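You operate a simulated robot arm through the tools that you are given. There is no shell and no other tool.

You run a simulated two-armed robot. Do the job below in one go: nothing can be reset, and whatever is moved stays where it is left.

TASK
Clip the wrap coil down, pull both straps tight, then plug it in.
Fine: shut both dock levers; use the orange socket.

Only the result counts: the job must be done as asked and must still hold three seconds after the hand-in. Knocking over, shifting, dropping, spilling or breaking anything else fails it.

THE ROBOT
Two 7-joint arms with two-finger parallel grippers on one trunk that stands fixed in place. Base frame: the origin is at the foot of the trunk, x ahead of it, y to its left, z up; the work surface is at about z = 870. Units: mm, rad, N and s.
The left shoulder is at [60, 143, 978], the right one opposite. With the tool pointing down near the work surface each hand reaches from about 320 to 740 mm from the base axis, measured 20 degrees to its own side. Payload 1.57 kg a hand.
The tool frame of a hand sits at the grasp point between the pads (the TCP): z along the fingers, y along the line on which they close. The tips reach 30 mm beyond it. Largest opening 110 mm; finger width 24, thickness 12; the body of the gripper, 48 by 112 mm, starts 78 mm behind the TCP.
Orientation is told as [roll, pitch, yaw] about the base's x, y, z axes, in that order, counted from this pose: with the fingers straight down and closing along the base's y, the tool's x points along the base's -x, its y along +y and its z along -z.

THE INTERFACE
- The arms move only by the tool nudge_tool. It takes "left_increments", "right_increments" or both (then of equal length, played together; a hand with none holds still); each is a list of rows, each a list of 7 numbers: the shift along the tool's x, y, z in cm, then the turn, a rotation vector about the tool's x, y, z in rad, then the opening, from 0 (shut) to 1 (fully open). In form: [[tx, ty, tz, ax, ay, az, claw], ...]. A call has 1 to 20 rows; each row shifts and turns the commanded pose from where the row before left it, along the tool's axes as they then stand. Rows are played at 5 a second. More than 50 mm and 0.15 rad between two rows, or a gripper value outside its range, and nothing of the call is played. A pose out of reach is approached as far as the arm can. The call stops where the force on the tool passes 40 N (or 10 N more than at its start, if that is more) or the arm is blocked; 0.2 s more then pass. The fingers move at their own pace (about 45 mm/s each) and stop on an object; they squeeze with about 27 N. The grip force told is the motor's: it shows also when the fingers shut on nothing. Time passes only in rows, and 0.2 s behind the last, so rows that do not move let the fingers close. The reply holds the time, the measured pose of the TCP, the force on the tool along the base axes, the opening and the grip force, in the units named above and with some noise, with the torque about the TCP (base axes, N m) and any sound that the robot's microphone picked up.
- Cameras (640 x 400 px; columns grow to the right, rows downward): "scene" is now at [52.1, 16.3, 1593.7]; the picture's right is [0.19, -0.98, 0.00], its down [-0.70, -0.13, -0.70] and it looks along [0.69, 0.13, -0.71] (base axes); focal length 332 px, centre (320, 200). "left" rides on the left gripper at [70, -16, -141] in its tool frame; the picture's right is [0.23, 0.97, 0.00], its down [-0.86, 0.20, -0.48] and it looks along [-0.47, 0.11, 0.88] (tool axes); focal length 222 px, centre (320, 200). "right" rides on the right gripper at [70, 16, -141] in its tool frame; the picture's right is [-0.23, 0.97, 0.00], its down [-0.86, -0.20, -0.48] and it looks along [-0.47, -0.11, 0.88] (tool axes); focal length 222 px, centre (320, 200). There is no depth. A picture from a camera that has moved, and an enlarged one, comes with that camera's place and axes in the base frame and with its lens.
- capture(camera): a new picture of that camera. No time passes.
- raise_lower(by): slides the trunk up (or, below 0, down) by that many mm; the arms and the scene camera ride with it, the base frame stays. It gives what a move gives, with no picture.
- turn_head(pan, tilt): turns the head with the scene camera to pan (to the left, within 1.501 rad either way) and tilt (down, from -0.506 to 1.204), counted from straight ahead of the robot. It gives what a move gives.
- inspect(camera, box): a new picture of the part [left, top, right, bottom] of that camera's present view, enlarged. No time passes.
- finish_job(): hands the job in; it is judged then, once.

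Places have to be worked out from the pictures, the camera data and where the tool is seen. Open the grippers and draw the arms clear of the work before you hand the job in, unless the task says otherwise.

The tools are called as name(argument=value, ...) on one line, values as JSON. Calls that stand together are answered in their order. nudge_tool: Moves the arms, as the interface text tells. Its arguments: {"type":"object","properties":{"left_increments":{"type":"array"},"right_increments":{"type":"array"}},"required":[]} The other tools are called the same way: raise_lower (by) moves the trunk up or down; turn_head (pan, tilt) turns the head that bears the scene camera; capture (camera) takes a picture; inspect (camera, box) takes an enlarged picture of a part of a camera's view; finish_job () hands the job in.

At the start:

```text
time: 0.0
left_tcp_pos: [464.8, 205.4, 1154.6]
left_tool_rot: [0.0, -0.002, 0.0]
left_ft_force: [-0.4, 0.6, 0.9]
left_moment: [-0.04, 0.01, 0.0]
left_opening: 109.8
left_grip_force: 0.1
right_tcp_pos: [502.3, -175.6, 1155.1]
right_tool_rot: [0.002, -0.003, 0.001]
right_ft_force: [-0.2, 0.7, -0.2]
right_moment: [-0.01, 0.01, -0.01]
right_opening: 110.1
right_grip_force: 0.1
trunk travel left (down, up): [-577.0, 13.0]
head pan, tilt (commanded): [0.187, 0.794]
```

scene: 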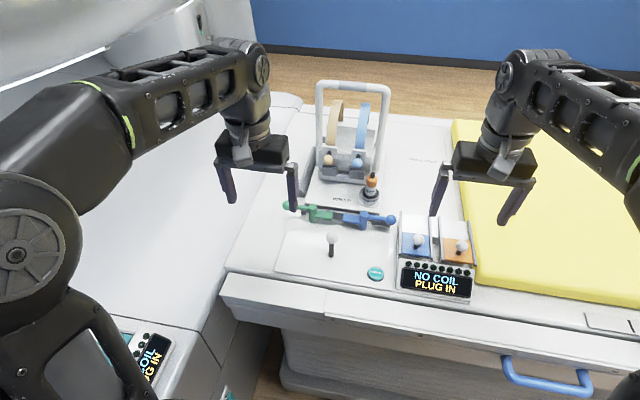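
right: 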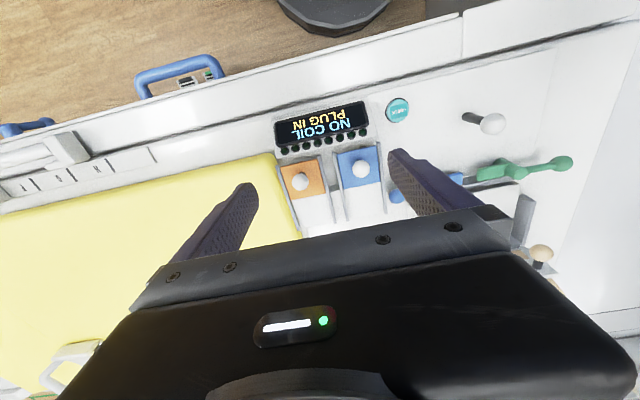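
left: 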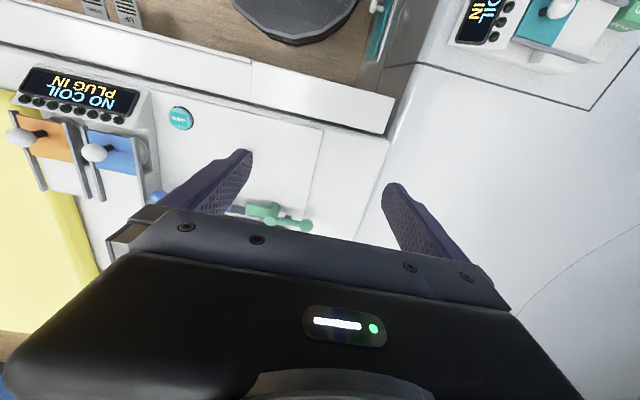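

I start by enlarging the scene view around the dock, the levers and the sockets to understand the layout.

inspect(camera="scene", box=[260, 70, 420, 220])

inspect(camera="scene", box=[260, 180, 500, 310])

inspect(camera="right", box=[240, 80, 600, 300])

inspect(camera="left", box=[0, 50, 400, 260])

```text
2.67 times, centred on (340, 145) of scene
camera zoom: at [52.1, 16.3, 1593.7], right [0.19, -0.98, 0.0], down [-0.7, -0.13, -0.7], along [0.69, 0.13, -0.71], focal length 886 px, centre (267, 347)
```

zoom: 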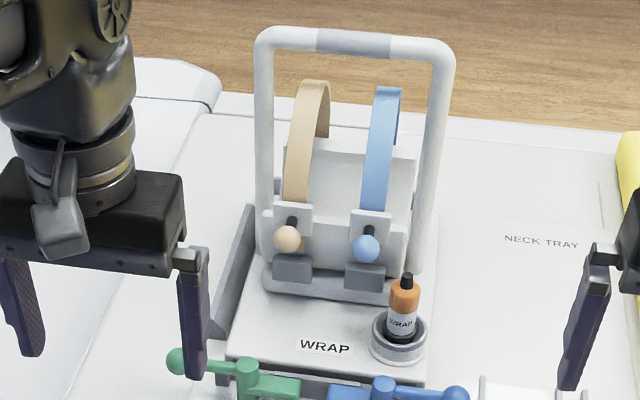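

```text
2.67 times, centred on (380, 245) of scene
camera zoom: at [52.1, 16.3, 1593.7], right [0.19, -0.98, 0.0], down [-0.7, -0.13, -0.7], along [0.69, 0.13, -0.71], focal length 886 px, centre (160, 80)
```

zoom: 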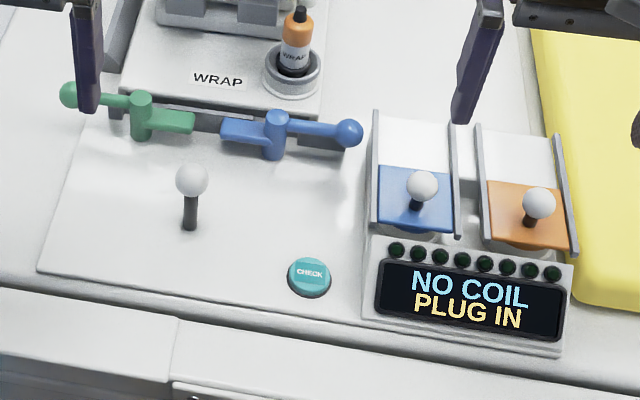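

```text
1.78 times, centred on (420, 190) of right
camera zoom: at [433.0, -159.5, 1297.1], right [0.23, 0.97, 0.0], down [0.85, -0.2, 0.48], along [0.47, -0.11, -0.88], focal length 395 px, centre (142, 218)
```

zoom: 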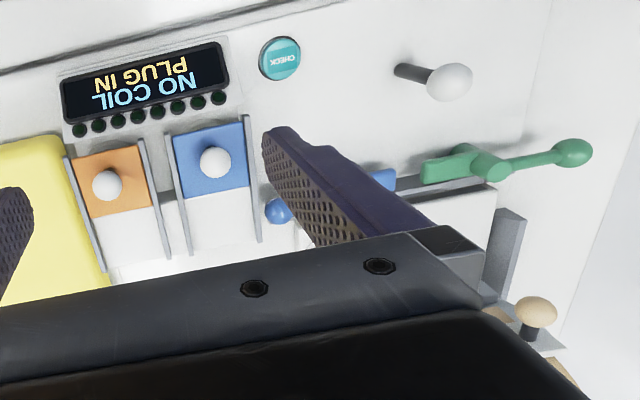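

```text
1.60 times, centred on (200, 155) of left
camera zoom: at [396.5, 187.9, 1296.7], right [-0.23, 0.97, 0.0], down [0.85, 0.2, 0.48], along [0.47, 0.11, -0.88], focal length 355 px, centre (512, 272)
```

zoom: 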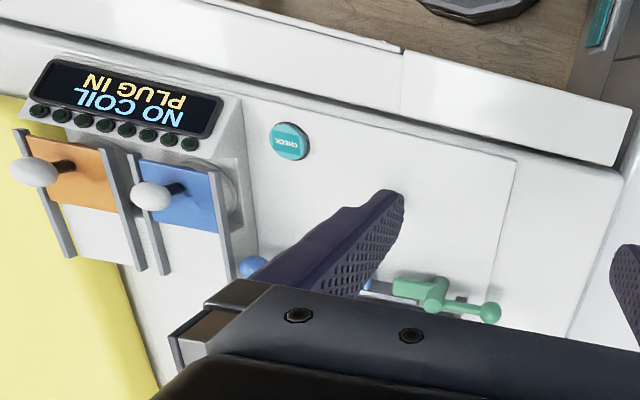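

The coil with tan and blue straps, parked orange-banded plug, green and blue levers, and lidded blue/orange sockets are visible. I look around with the head to see the whole workspace before moving anything.

turn_head(pan=0.75, tilt=0.95)

capture(camera="scene")

turn_head(pan=-0.35, tilt=0.9)

capture(camera="scene")

```text
time: 1.0
left_tcp_pos: [464.5, 205.7, 1156.5]
left_tool_rot: [0.001, 0.0, 0.0]
left_ft_force: [1.2, -0.1, -0.3]
left_moment: [0.0, 0.03, 0.02]
left_opening: 109.9
left_grip_force: 0.0
right_tcp_pos: [502.9, -174.6, 1156.2]
right_tool_rot: [0.0, -0.001, -0.001]
right_ft_force: [-0.4, 0.2, -0.6]
right_moment: [-0.01, -0.02, -0.02]
right_opening: 110.2
right_grip_force: 0.0
trunk travel left (down, up): [-577.0, 13.0]
head pan, tilt (commanded): [0.75, 0.949]
```

```text
taken
camera scene: at [25.8, 50.8, 1581.7], right [0.68, -0.73, 0.0], down [-0.6, -0.55, -0.58], along [0.43, 0.4, -0.81], focal length 332 px, centre (320, 200)
```

scene: 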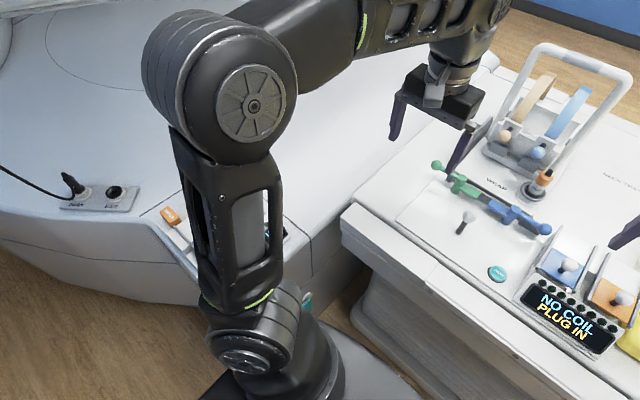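

```text
time: 2.3
left_tcp_pos: [464.3, 204.9, 1156.3]
left_tool_rot: [0.001, -0.001, 0.001]
left_ft_force: [0.2, 0.5, 0.0]
left_moment: [0.0, 0.01, -0.04]
left_opening: 110.0
left_grip_force: 0.0
right_tcp_pos: [502.9, -175.5, 1155.8]
right_tool_rot: [-0.001, -0.004, 0.0]
right_ft_force: [-0.1, 0.2, -0.1]
right_moment: [0.03, -0.01, 0.02]
right_opening: 109.8
right_grip_force: 0.1
trunk travel left (down, up): [-577.0, 13.0]
head pan, tilt (commanded): [-0.351, 0.901]
```

```text
taken
camera scene: at [43.5, -24.7, 1585.3], right [-0.34, -0.94, 0.0], down [-0.74, 0.27, -0.62], along [0.58, -0.21, -0.78], focal length 332 px, centre (320, 200)
```

scene: 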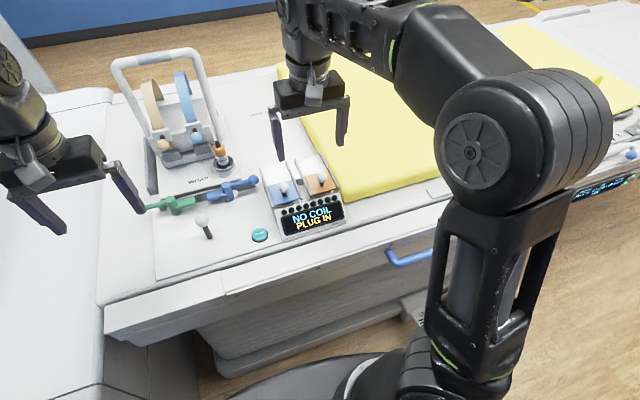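

There is another console at the left and one far right. I look at each more closely with enlargements.

inspect(camera="scene", box=[540, 120, 640, 220])

turn_head(pan=0.95, tilt=1.1)

capture(camera="scene")

inspect(camera="left", box=[400, 0, 640, 120])

```text
4.00 times, centred on (590, 170) of scene
camera zoom: at [43.5, -24.7, 1585.3], right [-0.34, -0.94, 0.0], down [-0.74, 0.27, -0.62], along [0.58, -0.21, -0.78], focal length 1329 px, centre (-760, 320)
```

zoom: 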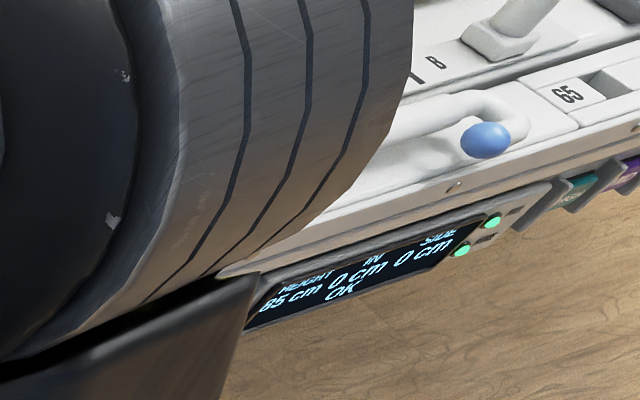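

```text
time: 3.8
left_tcp_pos: [465.0, 205.5, 1156.5]
left_tool_rot: [-0.001, -0.003, 0.0]
left_ft_force: [0.2, 0.2, -0.6]
left_moment: [-0.01, -0.02, 0.02]
left_opening: 110.1
left_grip_force: 0.0
right_tcp_pos: [502.8, -176.0, 1156.3]
right_tool_rot: [0.0, -0.002, -0.001]
right_ft_force: [0.3, -0.4, 0.1]
right_moment: [0.0, 0.02, 0.03]
right_opening: 110.1
right_grip_force: 0.1
trunk travel left (down, up): [-577.0, 13.0]
head pan, tilt (commanded): [0.949, 1.1]
```

```text
taken
camera scene: at [9.4, 52.5, 1571.5], right [0.81, -0.58, 0.0], down [-0.52, -0.72, -0.45], along [0.26, 0.37, -0.89], focal length 332 px, centre (320, 200)
```

scene: 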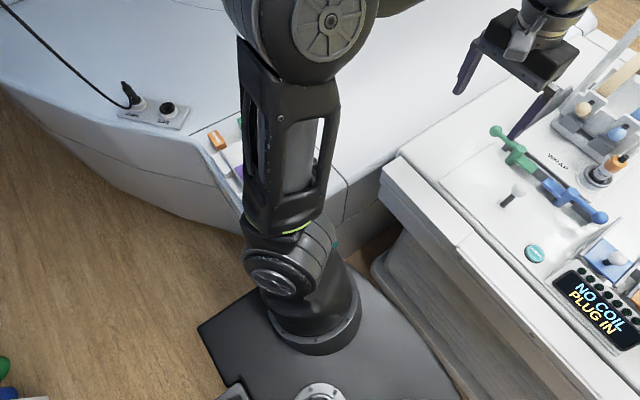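

```text
2.67 times, centred on (520, 60) of left
camera zoom: at [396.5, 187.9, 1296.7], right [-0.23, 0.97, 0.0], down [0.85, 0.2, 0.48], along [0.47, 0.11, -0.88], focal length 592 px, centre (-213, 573)
```

zoom: 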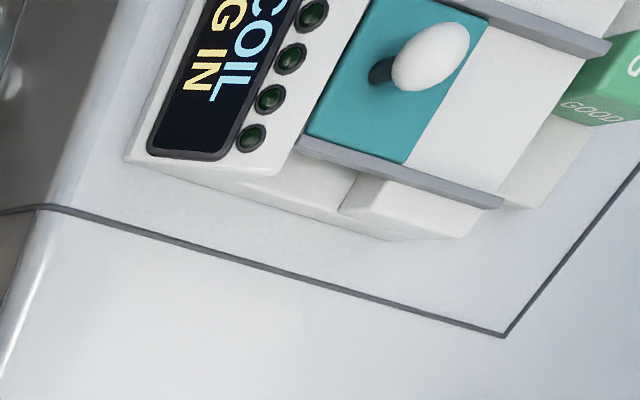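

The left console uses teal/purple, so the orange socket is the one on the table. I move both hands outwards to uncover the view and bring the head back to the dock.

nudge_tool(left_increments=[[0, 4, 0, 0, 0, 0, 0.5], [0, 4, 0, 0, 0, 0, 0.5], [0, 4, 0, 0, 0, 0, 0.5], [0, 4, 0, 0, 0, 0, 0.5]], right_increments=[[0, -4, 0, 0, 0, 0, 0.5], [0, -4, 0, 0, 0, 0, 0.5], [0, -4, 0, 0, 0, 0, 0.5], [0, 0, 0, 0, 0, 0, 0.5]])

turn_head(pan=0.1, tilt=0.75)

capture(camera="scene")

```text
time: 4.8
left_tcp_pos: [466.1, 365.8, 1154.5]
left_tool_rot: [0.0, -0.003, 0.001]
left_ft_force: [0.0, 1.4, 0.0]
left_moment: [-0.02, 0.0, 0.0]
left_opening: 55.1
left_grip_force: 0.0
right_tcp_pos: [503.1, -296.5, 1157.5]
right_tool_rot: [0.0, -0.004, 0.001]
right_ft_force: [0.6, -0.5, 0.3]
right_moment: [-0.03, 0.01, -0.02]
right_opening: 54.9
right_grip_force: 0.0
trunk travel left (down, up): [-577.0, 13.0]
head pan, tilt (commanded): [0.949, 1.1]
```

```text
time: 6.0
left_tcp_pos: [465.8, 366.2, 1155.2]
left_tool_rot: [0.0, -0.002, 0.0]
left_ft_force: [0.7, 0.5, 0.7]
left_moment: [0.0, -0.01, -0.03]
left_opening: 55.1
left_grip_force: 0.1
right_tcp_pos: [502.4, -297.0, 1156.2]
right_tool_rot: [0.0, -0.003, 0.0]
right_ft_force: [0.5, -0.4, -1.4]
right_moment: [-0.01, -0.01, -0.02]
right_opening: 54.7
right_grip_force: 0.0
trunk travel left (down, up): [-577.0, 13.0]
head pan, tilt (commanded): [0.099, 0.75]
```

```text
taken
camera scene: at [55.0, 9.6, 1597.2], right [0.1, -0.99, 0.0], down [-0.68, -0.07, -0.73], along [0.73, 0.07, -0.68], focal length 332 px, centre (320, 200)
```

scene: 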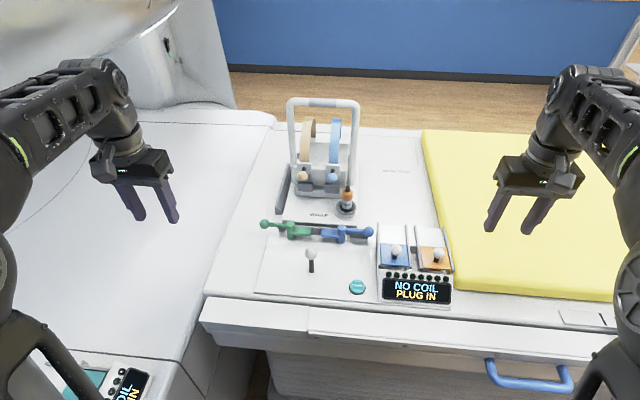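

inspect(camera="scene", box=[270, 90, 380, 160])

inspect(camera="scene", box=[250, 155, 390, 245])

inspect(camera="scene", box=[340, 215, 470, 310])

```text
5.71 times, centred on (325, 125) of scene
camera zoom: at [55.0, 9.6, 1597.2], right [0.1, -0.99, 0.0], down [-0.68, -0.07, -0.73], along [0.73, 0.07, -0.68], focal length 1898 px, centre (291, 629)
```

zoom: 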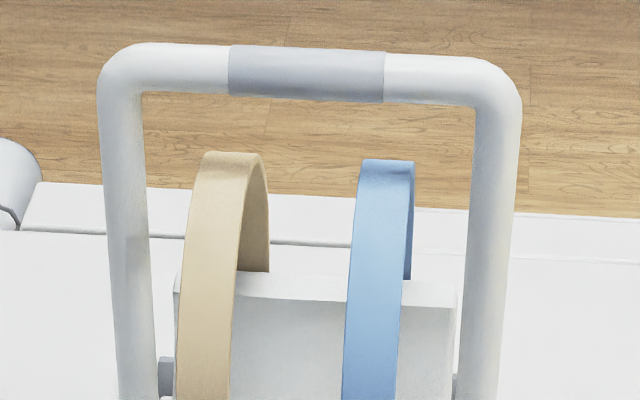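

```text
4.44 times, centred on (320, 200) of scene
camera zoom: at [55.0, 9.6, 1597.2], right [0.1, -0.99, 0.0], down [-0.68, -0.07, -0.73], along [0.73, 0.07, -0.68], focal length 1476 px, centre (320, 200)
```

zoom: 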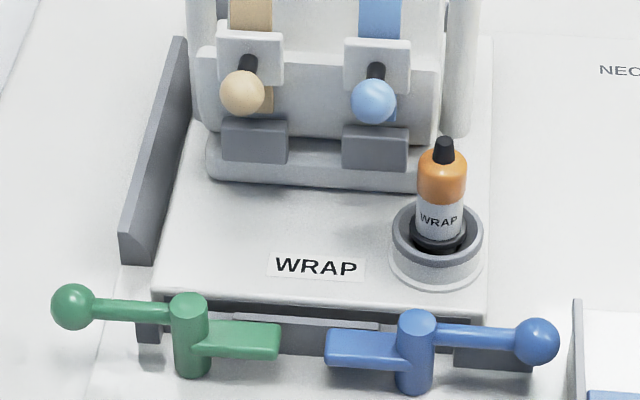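

```text
4.21 times, centred on (405, 262) of scene
camera zoom: at [55.0, 9.6, 1597.2], right [0.1, -0.99, 0.0], down [-0.68, -0.07, -0.73], along [0.73, 0.07, -0.68], focal length 1399 px, centre (-38, -63)
```

zoom: 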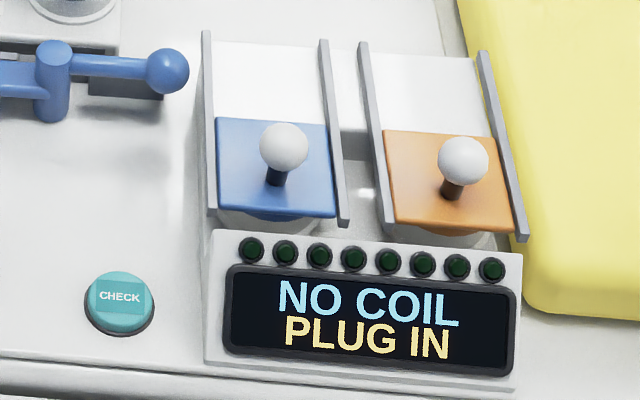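

The levers have flat tongues that must swing over the coil plate, so the balls must swing toward the robot; the lids seem to slide away along their rails. I pitch the left tool forward in front of the coil to see it with the wrist camera.

nudge_tool(left_increments=[[0, -3.1, 0, 0, -0.14, 0, 0.5], [0, -3.1, 0, 0, -0.14, 0, 0.5], [0, -3.1, 0, 0, -0.14, 0, 0.5], [0, -3.1, 0, 0, -0.14, 0, 0.5], [0, -3.1, 0, 0, -0.14, 0, 0.5], [0, -3.1, 0, 0, -0.14, 0, 0.5], [0, -3.1, 0, 0, -0.14, 0, 0.5]])

capture(camera="left")

```text
time: 7.5
left_tcp_pos: [465.4, 146.1, 1156.1]
left_tool_rot: [0.002, -0.98, -0.005]
left_ft_force: [0.4, -0.1, 0.6]
left_moment: [-0.03, 0.05, 0.0]
left_opening: 55.1
left_grip_force: 0.1
right_tcp_pos: [503.1, -299.0, 1154.9]
right_tool_rot: [0.001, -0.004, 0.0]
right_ft_force: [0.3, 0.5, -0.1]
right_moment: [0.01, -0.01, 0.03]
right_opening: 55.0
right_grip_force: 0.0
trunk travel left (down, up): [-577.0, 13.0]
head pan, tilt (commanded): [0.099, 0.75]
```

```text
taken
camera left: at [310.0, 129.7, 1175.7], right [-0.12, 0.97, -0.19], down [0.08, 0.2, 0.98], along [0.99, 0.11, -0.1], focal length 222 px, centre (320, 200)
```

left: 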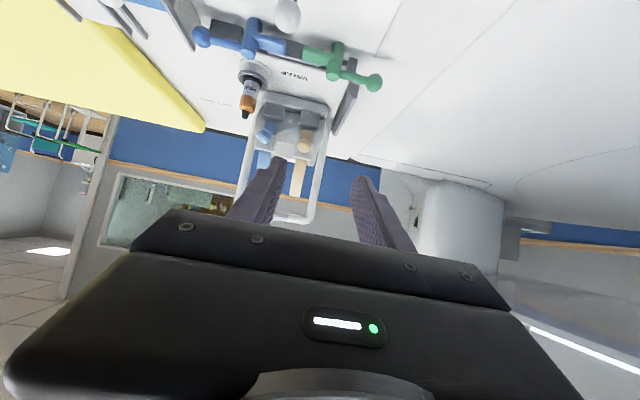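

The view is upside down but shows the dock. I enlarge it.

inspect(camera="left", box=[180, 0, 400, 138])

inspect(camera="left", box=[220, 60, 360, 160])

```text
2.90 times, centred on (290, 69) of left
camera zoom: at [310.0, 129.7, 1175.7], right [-0.12, 0.97, -0.19], down [0.08, 0.2, 0.98], along [0.99, 0.11, -0.1], focal length 644 px, centre (407, 580)
```

zoom: 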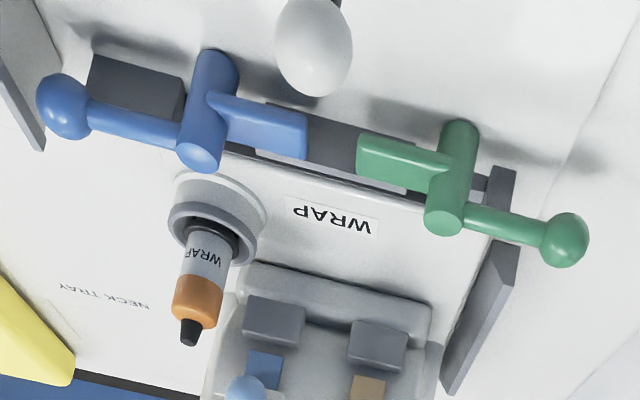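

```text
4.00 times, centred on (290, 110) of left
camera zoom: at [310.0, 129.7, 1175.7], right [-0.12, 0.97, -0.19], down [0.08, 0.2, 0.98], along [0.99, 0.11, -0.1], focal length 888 px, centre (440, 560)
```

zoom: 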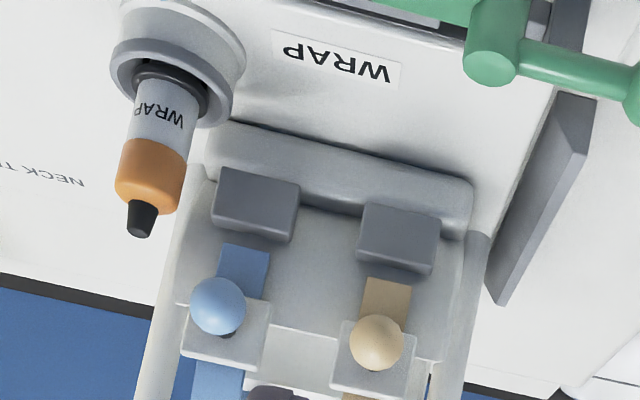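

The strap knobs sit on white sliders on the front of the coil above grey catch blocks. I bring the right hand's camera to a side view of the coil to see the slider geometry.

nudge_tool(right_increments=[[-1, 2, 1, 0, 0, 0, 0.5], [-1, 2, 1, 0, 0, 0, 0.5], [-1, 2, 1, 0, 0, 0, 0.5], [-1, 2, 1, 0, 0, 0, 0.5], [-1, 2, 1, 0, 0, 0, 0.5], [0, 0, 0, 0, 0, -0.14, 0.5], [0, 0, 0, 0, 0, -0.14, 0.5], [0, 0, 0, 0, 0, -0.14, 0.5], [0, 0, 0, 0, 0, -0.14, 0.5], [0, 0, 0, 0, 0, -0.14, 0.5], [0, 0, 0, 0, 0, -0.14, 0.5], [0, 0, 0, 0, 0, -0.14, 0.5], [0, 0, 0, 0, -0.14, 0, 0.5], [0, 0, 0, 0, -0.14, 0, 0.5], [0, 0, 0, 0, -0.14, 0, 0.5], [0, 0, 0, 0, -0.14, 0, 0.5], [0, 0, 0, 0, -0.14, 0, 0.5], [0, 0, 0, 0, -0.14, 0, 0.5]])

capture(camera="right")

```text
time: 11.3
left_tcp_pos: [464.9, 147.4, 1156.1]
left_tool_rot: [0.0, -0.982, -0.002]
left_ft_force: [-1.0, -0.4, -0.4]
left_moment: [0.02, 0.02, 0.02]
left_opening: 55.0
left_grip_force: 0.1
right_tcp_pos: [552.9, -194.8, 1104.5]
right_tool_rot: [-0.002, -0.841, 0.98]
right_ft_force: [0.5, -0.2, 0.6]
right_moment: [0.0, 0.0, -0.01]
right_opening: 55.1
right_grip_force: 0.1
trunk travel left (down, up): [-577.0, 13.0]
head pan, tilt (commanded): [0.099, 0.75]
```

```text
taken
camera right: at [454.3, -312.8, 1147.8], right [-0.72, 0.67, 0.17], down [0.28, 0.07, 0.96], along [0.63, 0.74, -0.24], focal length 222 px, centre (320, 200)
```

right: 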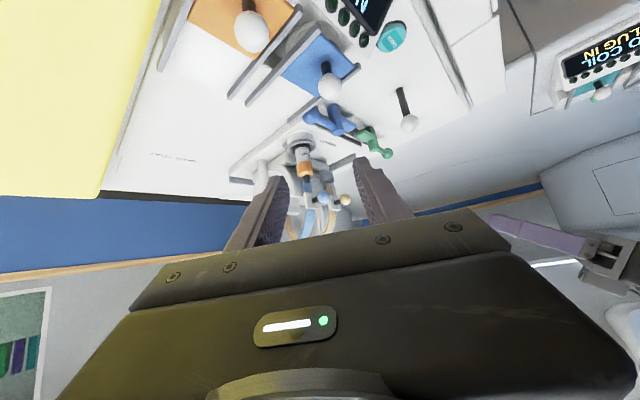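

inspect(camera="right", box=[230, 120, 400, 226])

inspect(camera="right", box=[150, 0, 410, 162])

```text
3.76 times, centred on (315, 173) of right
camera zoom: at [454.3, -312.8, 1147.8], right [-0.72, 0.67, 0.17], down [0.28, 0.07, 0.96], along [0.63, 0.74, -0.24], focal length 836 px, centre (339, 302)
```

zoom: 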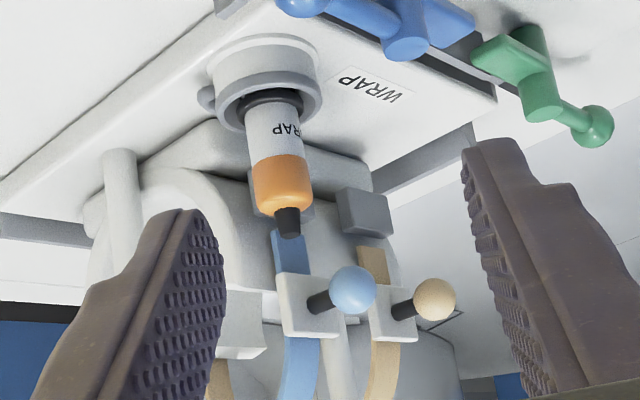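

```text
2.46 times, centred on (280, 81) of right
camera zoom: at [454.3, -312.8, 1147.8], right [-0.72, 0.67, 0.17], down [0.28, 0.07, 0.96], along [0.63, 0.74, -0.24], focal length 547 px, centre (418, 493)
```

zoom: 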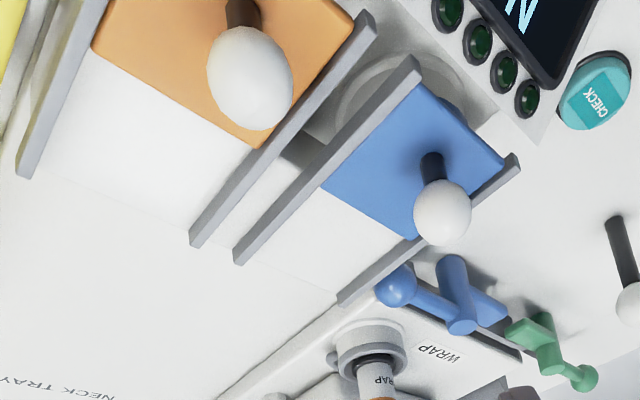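

Triangulating: green ball ≈ (664, 224, 921), post (668, 151); blue ball ≈ (656, -62, 927), post (662, 10); strap knobs ≈ (749, 126/46, 1030); plug ≈ (747, 1, 973); orange lid knob ≈ (574, -223, 961). I bring the left hand back to tool-down and yaw it -90° so the fingers close along x for the green ball.

nudge_tool(left_increments=[[0, 0, 0, 0, 0.14, 0, 0.6], [0, 0, 0, 0, 0.14, 0, 0.6], [0, 0, 0, 0, 0.14, 0, 0.6], [0, 0, 0, 0, 0.14, 0, 0.6], [0, 0, 0, 0, 0.14, 0, 0.6], [0, 0, 0, 0, 0.14, 0, 0.6], [0, 0, 0, 0, 0.14, 0, 0.6], [0, 0, 0, 0, 0, 0.1428, 0.6], [0, 0, 0, 0, 0, 0.1428, 0.6], [0, 0, 0, 0, 0, 0.1428, 0.6], [0, 0, 0, 0, 0, 0.1428, 0.6], [0, 0, 0, 0, 0, 0.1428, 0.6], [0, 0, 0, 0, 0, 0.1428, 0.6], [0, 0, 0, 0, 0, 0.1428, 0.6], [0, 0, 0, 0, 0, 0.1428, 0.6], [0, 0, 0, 0, 0, 0.1428, 0.6], [0, 0, 0, 0, 0, 0.1428, 0.6], [0, 0, 0, 0, 0, 0.1428, 0.6]])

```text
time: 15.2
left_tcp_pos: [464.3, 148.6, 1156.2]
left_tool_rot: [0.001, 0.0, -1.572]
left_ft_force: [0.4, 0.7, 0.5]
left_moment: [0.0, 0.0, -0.01]
left_opening: 65.9
left_grip_force: 0.1
right_tcp_pos: [552.6, -195.0, 1106.5]
right_tool_rot: [-0.001, -0.841, 0.98]
right_ft_force: [0.0, 0.3, -0.4]
right_moment: [0.0, 0.01, 0.04]
right_opening: 54.9
right_grip_force: 0.0
trunk travel left (down, up): [-577.0, 13.0]
head pan, tilt (commanded): [0.099, 0.75]
```

Left tool is vertical with yaw -1.57. I translate it above the green ball at about z = 1010.

nudge_tool(left_increments=[[1.25, 3.33, 2.43, 0, 0, 0, 0.6], [1.25, 3.33, 2.43, 0, 0, 0, 0.6], [1.25, 3.33, 2.43, 0, 0, 0, 0.6], [1.25, 3.33, 2.43, 0, 0, 0, 0.6], [1.25, 3.33, 2.43, 0, 0, 0, 0.6], [1.25, 3.33, 2.43, 0, 0, 0, 0.6], [0, 0, 0, 0, 0, 0, 0.6]])

capture(camera="left")

inspect(camera="scene", box=[210, 90, 390, 250])

```text
time: 16.8
left_tcp_pos: [663.1, 224.9, 1009.3]
left_tool_rot: [0.002, 0.0, -1.571]
left_ft_force: [0.2, -0.3, -0.1]
left_moment: [0.02, 0.01, 0.02]
left_opening: 66.0
left_grip_force: 0.0
right_tcp_pos: [551.4, -194.1, 1105.2]
right_tool_rot: [-0.003, -0.84, 0.982]
right_ft_force: [0.1, 0.9, -0.8]
right_moment: [0.0, 0.02, -0.01]
right_opening: 55.2
right_grip_force: 0.0
trunk travel left (down, up): [-577.0, 13.0]
head pan, tilt (commanded): [0.099, 0.75]
```

```text
taken
camera left: at [648.5, 292.8, 1150.8], right [0.97, 0.23, 0.0], down [0.2, -0.86, 0.48], along [0.11, -0.47, -0.88], focal length 222 px, centre (320, 200)
```

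left: 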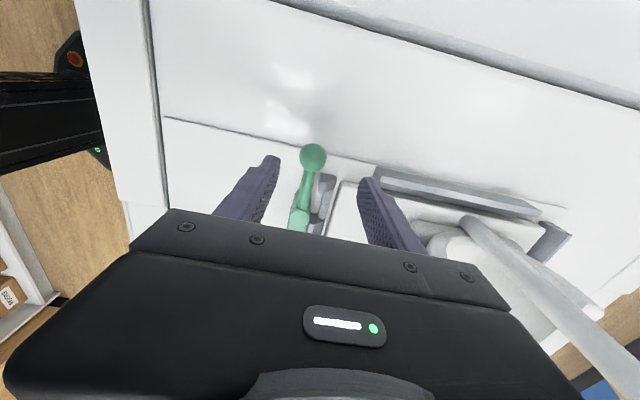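

```text
2.50 times, centred on (300, 170) of scene
camera zoom: at [54.1, 9.3, 1597.3], right [0.1, -1.0, 0.0], down [-0.68, -0.07, -0.73], along [0.73, 0.07, -0.68], focal length 830 px, centre (370, 275)
```

zoom: 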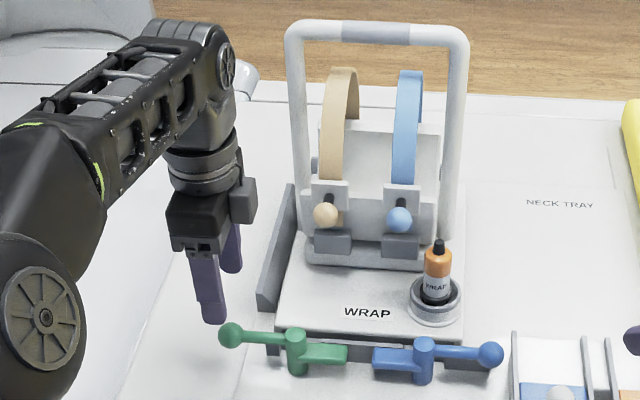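

inspect(camera="left", box=[240, 120, 400, 240])

```text
3.33 times, centred on (320, 180) of left
camera zoom: at [648.5, 292.8, 1150.8], right [0.97, 0.23, 0.0], down [0.2, -0.86, 0.48], along [0.11, -0.47, -0.88], focal length 740 px, centre (320, 267)
```

zoom: 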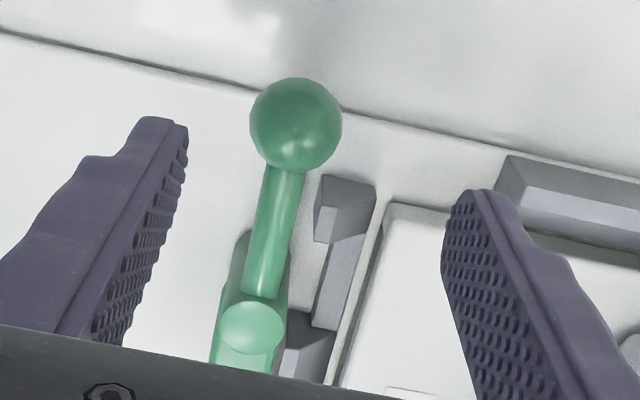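

The wrist view refines the green ball to ≈ (658, 219), ø30, post at (658, 145). I lower onto the ball with the fingers either side in x.

nudge_tool(left_increments=[[-0.2, -0.15, 2.9, 0, 0, 0, 0.55], [-0.2, -0.15, 2.9, 0, 0, 0, 0.55], [-0.15, -0.15, 2.9, 0, 0, 0, 0.55], [0, 0, 0, 0, 0, 0, 0.55]])

inspect(camera="left", box=[220, 100, 420, 250])

inspect(camera="scene", box=[230, 170, 370, 260])

```text
time: 17.8
left_tcp_pos: [659.5, 218.8, 923.8]
left_tool_rot: [0.003, 0.0, -1.572]
left_ft_force: [0.3, 0.8, 0.1]
left_moment: [0.0, 0.0, 0.01]
left_opening: 60.5
left_grip_force: 0.1
right_tcp_pos: [551.9, -194.8, 1106.2]
right_tool_rot: [-0.001, -0.841, 0.981]
right_ft_force: [-0.2, -0.6, -0.2]
right_moment: [-0.02, -0.03, 0.01]
right_opening: 55.0
right_grip_force: 0.2
trunk travel left (down, up): [-577.0, 13.0]
head pan, tilt (commanded): [0.099, 0.75]
```

```text
2.67 times, centred on (320, 175) of left
camera zoom: at [645.0, 286.1, 1063.4], right [0.97, 0.23, 0.0], down [0.2, -0.85, 0.48], along [0.11, -0.47, -0.88], focal length 592 px, centre (320, 267)
```

zoom: 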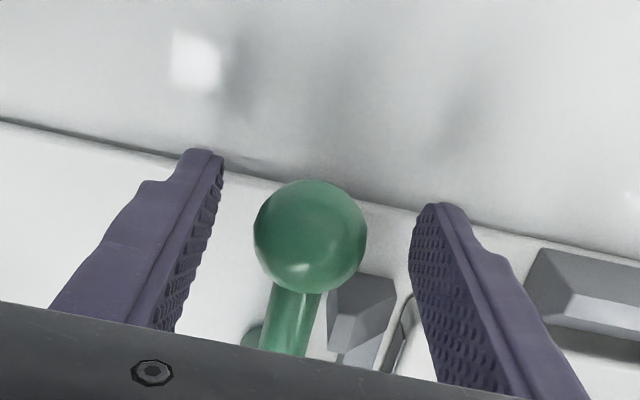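

```text
4.44 times, centred on (300, 215) of scene
camera zoom: at [54.9, 9.4, 1597.2], right [0.1, -1.0, 0.0], down [-0.68, -0.07, -0.73], along [0.73, 0.07, -0.68], focal length 1476 px, centre (409, 133)
```

zoom: 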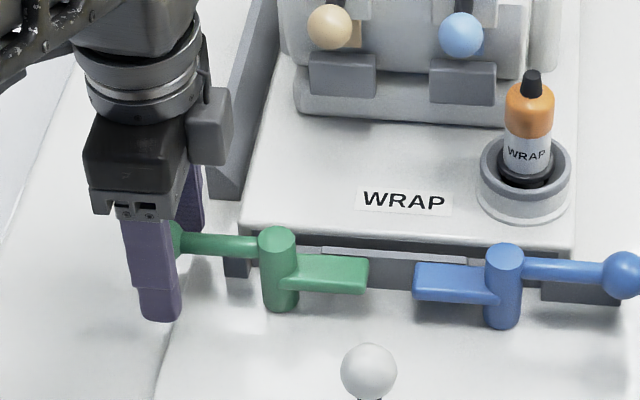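

The ball is centred between the fingers at TCP depth. I close the left gripper on it.

nudge_tool(left_increments=[[0, 0, 0, 0, 0, 0, 0.2], [0, 0, 0, 0, 0, 0, 0.2], [0, 0, 0, 0, 0, 0, 0.15], [0, 0, 0, 0, 0, 0, 0.15]])

```text
time: 18.8
left_tcp_pos: [656.0, 218.2, 923.3]
left_tool_rot: [-0.004, 0.0, -1.571]
left_ft_force: [-18.5, -1.6, -2.6]
left_moment: [-0.09, 0.1, 0.01]
left_opening: 29.9
left_grip_force: 25.1
right_tcp_pos: [550.9, -194.7, 1107.1]
right_tool_rot: [-0.005, -0.841, 0.982]
right_ft_force: [-1.1, 0.4, -0.5]
right_moment: [-0.02, 0.0, -0.01]
right_opening: 55.0
right_grip_force: 0.1
trunk travel left (down, up): [-577.0, 13.0]
head pan, tilt (commanded): [0.099, 0.75]
```

Gripped the ball (opening 29.9 mm); it sits a few mm toward -x. I begin swinging the lever along its arc toward the robot, a few rows first.

nudge_tool(left_increments=[[-0.075, -1.2, 0, 0, 0, -0.1428, 0.15], [-0.075, -1.15, 0, 0, 0, -0.1428, 0.15], [-0.075, -1.05, 0, 0, 0, -0.1428, 0.15]])

inspect(camera="scene", box=[230, 170, 370, 260])

```text
time: 19.6
left_tcp_pos: [628.6, 211.6, 922.8]
left_tool_rot: [0.003, -0.001, -1.138]
left_ft_force: [4.7, 5.0, -2.8]
left_moment: [0.07, -0.16, 0.37]
left_opening: 29.7
left_grip_force: 39.2
right_tcp_pos: [553.8, -193.9, 1105.0]
right_tool_rot: [-0.002, -0.84, 0.983]
right_ft_force: [-0.2, -0.3, -0.3]
right_moment: [0.01, 0.01, 0.01]
right_opening: 54.8
right_grip_force: 0.1
trunk travel left (down, up): [-577.0, 13.0]
head pan, tilt (commanded): [0.099, 0.75]
```

```text
4.44 times, centred on (300, 215) of scene
camera zoom: at [56.1, 10.2, 1597.2], right [0.1, -0.99, 0.0], down [-0.68, -0.07, -0.73], along [0.73, 0.07, -0.68], focal length 1476 px, centre (409, 133)
```

zoom: 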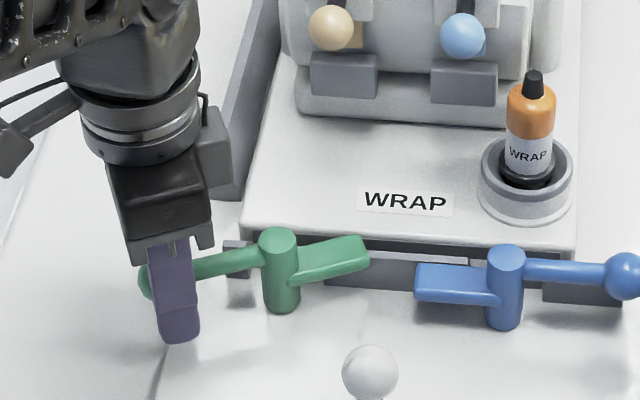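

The lever swings freely with low force. I continue along the arc.

nudge_tool(left_increments=[[-0.075, -1.05, 0, 0, 0, -0.1428, 0.15], [-0.075, -1.05, 0, 0, 0, -0.1428, 0.15], [-0.075, -1.05, 0, 0, 0, -0.1428, 0.15], [-0.075, -1.05, 0, 0, 0, -0.1428, 0.15]])

inspect(camera="scene", box=[230, 170, 370, 260])

```text
time: 20.6
left_tcp_pos: [595.4, 183.6, 923.0]
left_tool_rot: [0.0, -0.001, -0.569]
left_ft_force: [4.7, 3.5, -4.5]
left_moment: [0.24, -0.09, 0.31]
left_opening: 29.9
left_grip_force: 38.7
right_tcp_pos: [552.9, -196.3, 1105.4]
right_tool_rot: [-0.004, -0.84, 0.981]
right_ft_force: [1.0, 0.1, -0.6]
right_moment: [0.02, -0.03, 0.03]
right_opening: 55.0
right_grip_force: 0.0
trunk travel left (down, up): [-577.0, 13.0]
head pan, tilt (commanded): [0.099, 0.75]
```

```text
4.44 times, centred on (300, 215) of scene
camera zoom: at [55.9, 9.7, 1597.1], right [0.1, -1.0, 0.0], down [-0.68, -0.07, -0.73], along [0.73, 0.07, -0.68], focal length 1476 px, centre (409, 133)
```

zoom: 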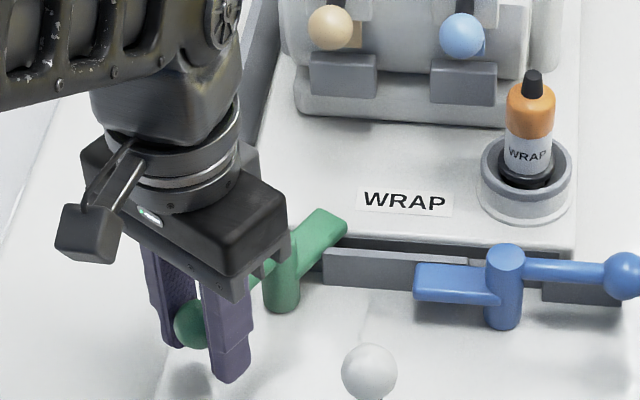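

Working well; the tongue is now swinging over the plate. I continue the last part of the quarter turn.

nudge_tool(left_increments=[[-0.075, -1.05, 0, 0, 0, -0.1428, 0.15], [-0.075, -1.05, 0, 0, 0, -0.1428, 0.15], [-0.075, -1.05, 0, 0, 0, -0.1428, 0.15], [-0.075, -1.05, 0, 0, 0, -0.1428, 0.15]])

inspect(camera="scene", box=[230, 170, 370, 260])

```text
time: 21.6
left_tcp_pos: [584.8, 149.9, 922.6]
left_tool_rot: [0.003, -0.002, 0.005]
left_ft_force: [8.9, 18.0, -5.5]
left_moment: [0.09, -0.29, -0.49]
left_opening: 29.6
left_grip_force: 39.7
right_tcp_pos: [554.2, -191.9, 1105.9]
right_tool_rot: [-0.002, -0.838, 0.982]
right_ft_force: [0.5, 0.9, -0.8]
right_moment: [-0.02, 0.0, 0.01]
right_opening: 55.1
right_grip_force: 0.1
trunk travel left (down, up): [-577.0, 13.0]
head pan, tilt (commanded): [0.099, 0.75]
```

```text
4.44 times, centred on (300, 215) of scene
camera zoom: at [56.9, 13.0, 1597.2], right [0.1, -0.99, 0.0], down [-0.68, -0.07, -0.73], along [0.73, 0.07, -0.68], focal length 1476 px, centre (409, 133)
```

zoom: 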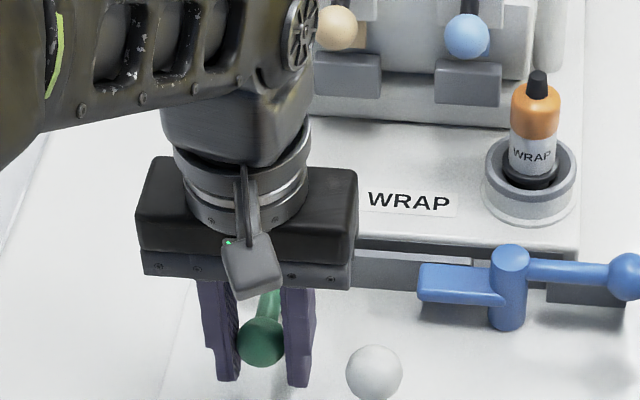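

Yaw 0 reached at (585, 150) with 18 N resistance in +y; the lever looks a few degrees short of a full quarter turn. I push a little further in -y.

nudge_tool(left_increments=[[0, -0.25, 0, 0, 0, -0.03, 0.15], [0, -0.25, 0, 0, 0, -0.03, 0.15], [0, -0.2, 0, 0, 0, -0.02, 0.15]])

inspect(camera="left", box=[200, 100, 440, 250])

```text
time: 22.2
left_tcp_pos: [585.3, 149.7, 921.6]
left_tool_rot: [0.018, -0.006, 0.066]
left_ft_force: [0.8, 17.8, -2.1]
left_moment: [0.33, -0.5, -0.08]
left_opening: 29.5
left_grip_force: 39.1
right_tcp_pos: [551.6, -196.5, 1104.8]
right_tool_rot: [0.0, -0.84, 0.978]
right_ft_force: [-0.3, 0.5, -0.8]
right_moment: [0.01, -0.02, 0.01]
right_opening: 55.0
right_grip_force: 0.1
trunk travel left (down, up): [-577.0, 13.0]
head pan, tilt (commanded): [0.099, 0.75]
stopped in row 3 (left hand): the force on the tool passed its limit at 42 N (the readings are from after the stop); the commanded pose is now the measured one
```

```text
2.67 times, centred on (320, 175) of left
camera zoom: at [518.5, 124.9, 1063.1], right [-0.29, 0.96, 0.02], down [0.84, 0.25, 0.49], along [0.46, 0.16, -0.87], focal length 592 px, centre (320, 267)
```

zoom: 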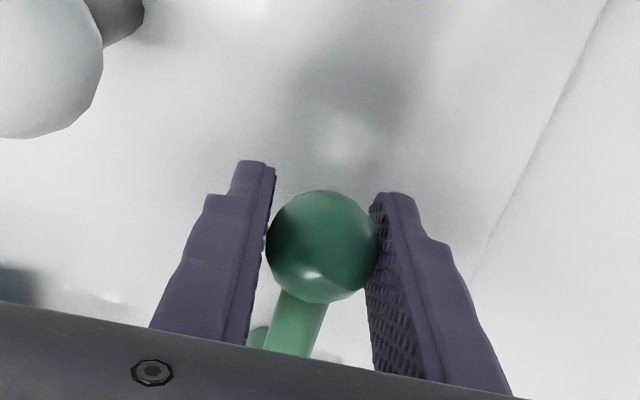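

A hard stop was met at (585, 150). I release the ball and lift straight up to look at where the tongue ended.

nudge_tool(left_increments=[[0, 0, 0, 0, 0, 0, 0.5], [0, 0, 0, 0, 0, 0, 0.5], [0, 0, -4, 0, 0, 0, 0.5], [0, 0, -4, 0, 0, 0, 0.5], [0, 2, -3, 0, 0, 0, 0.5], [0, 4, -1, 0, 0, 0, 0.5], [0, 4, 0, 0, 0, 0, 0.5], [0, 4, 0, 0, 0, 0, 0.5]])

inspect(camera="scene", box=[240, 170, 380, 260])

```text
time: 24.0
left_tcp_pos: [576.5, 286.2, 1041.8]
left_tool_rot: [0.009, -0.005, 0.063]
left_ft_force: [0.8, 0.1, 0.0]
left_moment: [-0.02, 0.01, -0.02]
left_opening: 55.2
left_grip_force: 0.0
right_tcp_pos: [552.2, -196.2, 1104.9]
right_tool_rot: [-0.002, -0.841, 0.979]
right_ft_force: [0.5, -0.5, 0.0]
right_moment: [0.01, 0.02, -0.02]
right_opening: 55.0
right_grip_force: 0.1
trunk travel left (down, up): [-577.0, 13.0]
head pan, tilt (commanded): [0.099, 0.75]
```

```text
4.44 times, centred on (310, 215) of scene
camera zoom: at [55.0, 10.4, 1597.2], right [0.1, -1.0, 0.0], down [-0.68, -0.07, -0.73], along [0.73, 0.07, -0.68], focal length 1476 px, centre (364, 133)
```

zoom: 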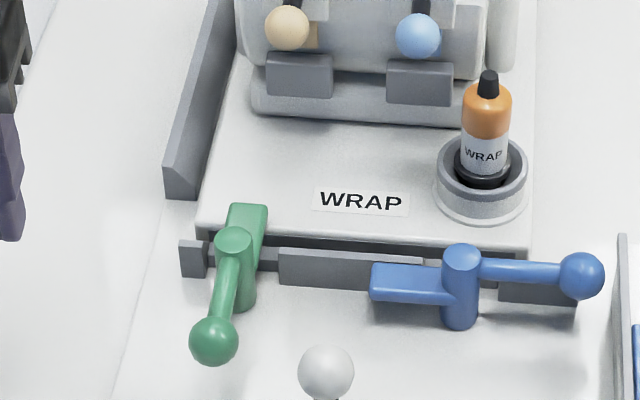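

The green lever now lies exactly along x with its tongue over the plate – shut. Next the right hand: I undo its pitch and yaw it to +90° for the blue ball.

nudge_tool(right_increments=[[0, 0, 0, 0, 0.14, 0, 0.55], [0, 0, 0, 0, 0.14, 0, 0.55], [0, 0, 0, 0, 0.14, 0, 0.55], [0, 0, 0, 0, 0.14, 0, 0.55], [0, 0, 0, 0, 0.14, 0, 0.55], [0, 0, 0, 0, 0.14, 0, 0.55], [0, 0, 0, 0, 0, -0.118, 0.55], [0, 0, 0, 0, 0, -0.118, 0.55], [0, 0, 0, 0, 0, -0.118, 0.55], [0, 0, 0, 0, 0, -0.118, 0.55], [0, 0, 0, 0, 0, -0.118, 0.55], [-2.66, -2.0, 0, 0, 0, 0, 0.55], [-2.66, -2.0, 0, 0, 0, 0, 0.55], [-2.66, -2.0, 1.9, 0, 0, 0, 0.55], [-2.66, -2.0, 2.8, 0, 0, 0, 0.55], [-2.66, -2.0, 3.8, 0, 0, 0, 0.55], [0, 0, 0, 0, 0, 0, 0.55]])

inspect(camera="right", box=[220, 80, 460, 230])

```text
refused: row 16 steps farther than a row can; nothing moved
```

```text
2.67 times, centred on (340, 155) of right
camera zoom: at [453.7, -312.9, 1148.2], right [-0.72, 0.67, 0.17], down [0.28, 0.07, 0.96], along [0.63, 0.74, -0.24], focal length 592 px, centre (267, 320)
```

zoom: 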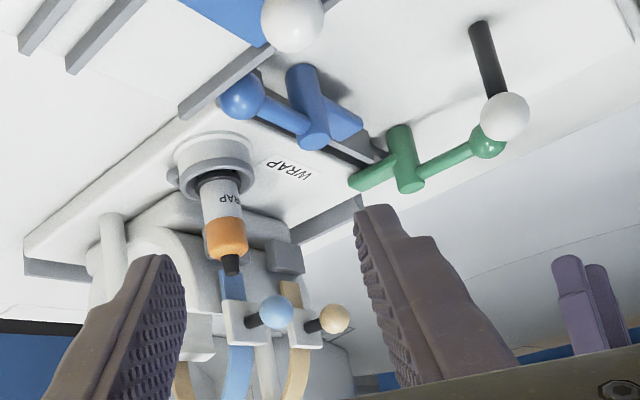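

One row was slightly too long and nothing moved. I repeat with shorter steps.

nudge_tool(right_increments=[[0, 0, 0, 0, 0.14, 0, 0.55], [0, 0, 0, 0, 0.14, 0, 0.55], [0, 0, 0, 0, 0.14, 0, 0.55], [0, 0, 0, 0, 0.14, 0, 0.55], [0, 0, 0, 0, 0.14, 0, 0.55], [0, 0, 0, 0, 0.14, 0, 0.55], [0, 0, 0, 0, 0, -0.118, 0.55], [0, 0, 0, 0, 0, -0.118, 0.55], [0, 0, 0, 0, 0, -0.118, 0.55], [0, 0, 0, 0, 0, -0.118, 0.55], [0, 0, 0, 0, 0, -0.118, 0.55], [-2.66, -2.0, 0, 0, 0, 0, 0.55], [-2.66, -2.0, 0, 0, 0, 0, 0.55], [-2.66, -2.0, 1.5, 0, 0, 0, 0.55], [-2.66, -2.0, 2.0, 0, 0, 0, 0.55], [-2.66, -2.0, 2.5, 0, 0, 0, 0.55], [0, 0, 2.5, 0, 0, 0, 0.55], [0, 0, 0, 0, 0, 0, 0.55]])

inspect(camera="right", box=[220, 80, 460, 230])

```text
time: 27.8
left_tcp_pos: [576.4, 285.0, 1042.8]
left_tool_rot: [0.011, -0.006, 0.065]
left_ft_force: [0.1, -0.5, 0.0]
left_moment: [0.01, 0.02, 0.03]
left_opening: 55.2
left_grip_force: 0.0
right_tcp_pos: [614.3, -114.4, 1061.3]
right_tool_rot: [-0.004, -0.001, 1.569]
right_ft_force: [0.1, 0.1, -0.5]
right_moment: [-0.01, 0.01, -0.03]
right_opening: 60.5
right_grip_force: 0.1
right hand out of reach, approached as far as the arm can: row 14, 15, 16
trunk travel left (down, up): [-577.0, 13.0]
head pan, tilt (commanded): [0.099, 0.75]
```

```text
2.67 times, centred on (340, 155) of right
camera zoom: at [598.7, -184.5, 1202.7], right [-0.97, 0.23, 0.0], down [0.2, 0.85, 0.48], along [0.11, 0.47, -0.88], focal length 592 px, centre (267, 320)
```

zoom: 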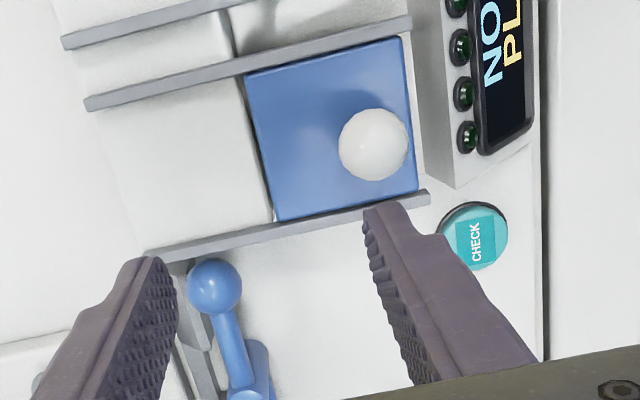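

The hand stopped at (614, -114, 1061) since that height was out of reach; lower is reachable. The blue ball is at ≈ (655, -61); I lower to z ≈ 1012 (tips above the lid knob) and then move over the ball.

nudge_tool(right_increments=[[0, 0, 2.5, 0, 0, 0, 0.55], [0, 0, 2.4, 0, 0, 0, 0.55], [-1.8, -1.4, 0, 0, 0, 0, 0.55], [-1.8, -1.4, 0, 0, 0, 0, 0.55], [-1.7, -1.3, 0, 0, 0, 0, 0.55], [0, 0, 0, 0, 0, 0, 0.55]])

inspect(camera="right", box=[220, 80, 460, 230])

```text
time: 29.2
left_tcp_pos: [576.7, 284.4, 1043.5]
left_tool_rot: [0.011, -0.004, 0.063]
left_ft_force: [-0.8, -0.5, 0.3]
left_moment: [0.01, 0.03, 0.0]
left_opening: 54.8
left_grip_force: 0.1
right_tcp_pos: [657.3, -61.0, 1012.0]
right_tool_rot: [-0.005, -0.002, 1.566]
right_ft_force: [1.1, -0.3, 0.0]
right_moment: [-0.02, 0.01, -0.01]
right_opening: 60.4
right_grip_force: 0.0
trunk travel left (down, up): [-577.0, 13.0]
head pan, tilt (commanded): [0.099, 0.75]
```

```text
2.67 times, centred on (340, 155) of right
camera zoom: at [639.9, -131.2, 1154.4], right [-0.97, 0.23, 0.0], down [0.2, 0.85, 0.48], along [0.11, 0.47, -0.88], focal length 592 px, centre (267, 320)
```

zoom: 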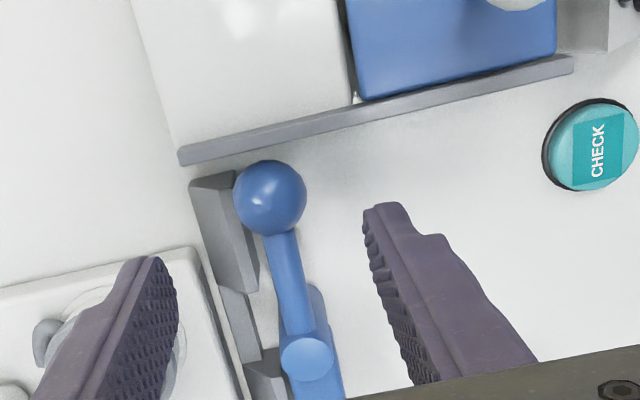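

Ball at (655, -62), post (654.5, 11). A grey dock block (top ≈ 887) is behind it, so I descend to TCP z ≈ 930 keeping the tips at 900, then grip.

nudge_tool(right_increments=[[0.1, 0.25, 2.8, 0, 0, 0, 0.5], [0, 0, 2.8, 0, 0, 0, 0.5], [0, 0, 2.6, 0, 0, 0, 0.5], [0, 0, 0, 0, 0, 0, 0.5], [0, 0, 0, 0, 0, 0, 0.15], [0, 0, 0, 0, 0, 0, 0.15], [0, 0, 0, 0, 0, 0, 0.15]])

inspect(camera="right", box=[220, 80, 460, 230])

```text
time: 30.8
left_tcp_pos: [577.1, 283.6, 1042.4]
left_tool_rot: [0.009, -0.003, 0.064]
left_ft_force: [-0.1, -0.5, -0.5]
left_moment: [-0.01, 0.02, 0.0]
left_opening: 54.9
left_grip_force: 0.1
right_tcp_pos: [659.5, -61.8, 935.5]
right_tool_rot: [-0.014, -0.001, 1.568]
right_ft_force: [23.7, -1.7, 18.9]
right_moment: [-0.1, -1.72, -0.14]
right_opening: 37.4
right_grip_force: 30.9
trunk travel left (down, up): [-577.0, 13.0]
head pan, tilt (commanded): [0.099, 0.75]
```

```text
2.67 times, centred on (340, 155) of right
camera zoom: at [641.0, -132.9, 1076.9], right [-0.97, 0.23, -0.01], down [0.2, 0.85, 0.48], along [0.12, 0.47, -0.88], focal length 592 px, centre (267, 320)
```

zoom: 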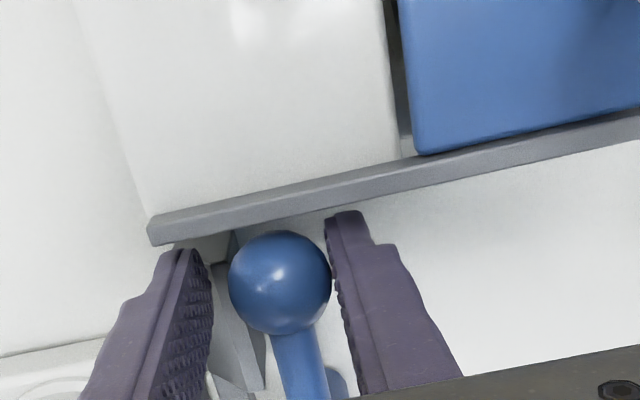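

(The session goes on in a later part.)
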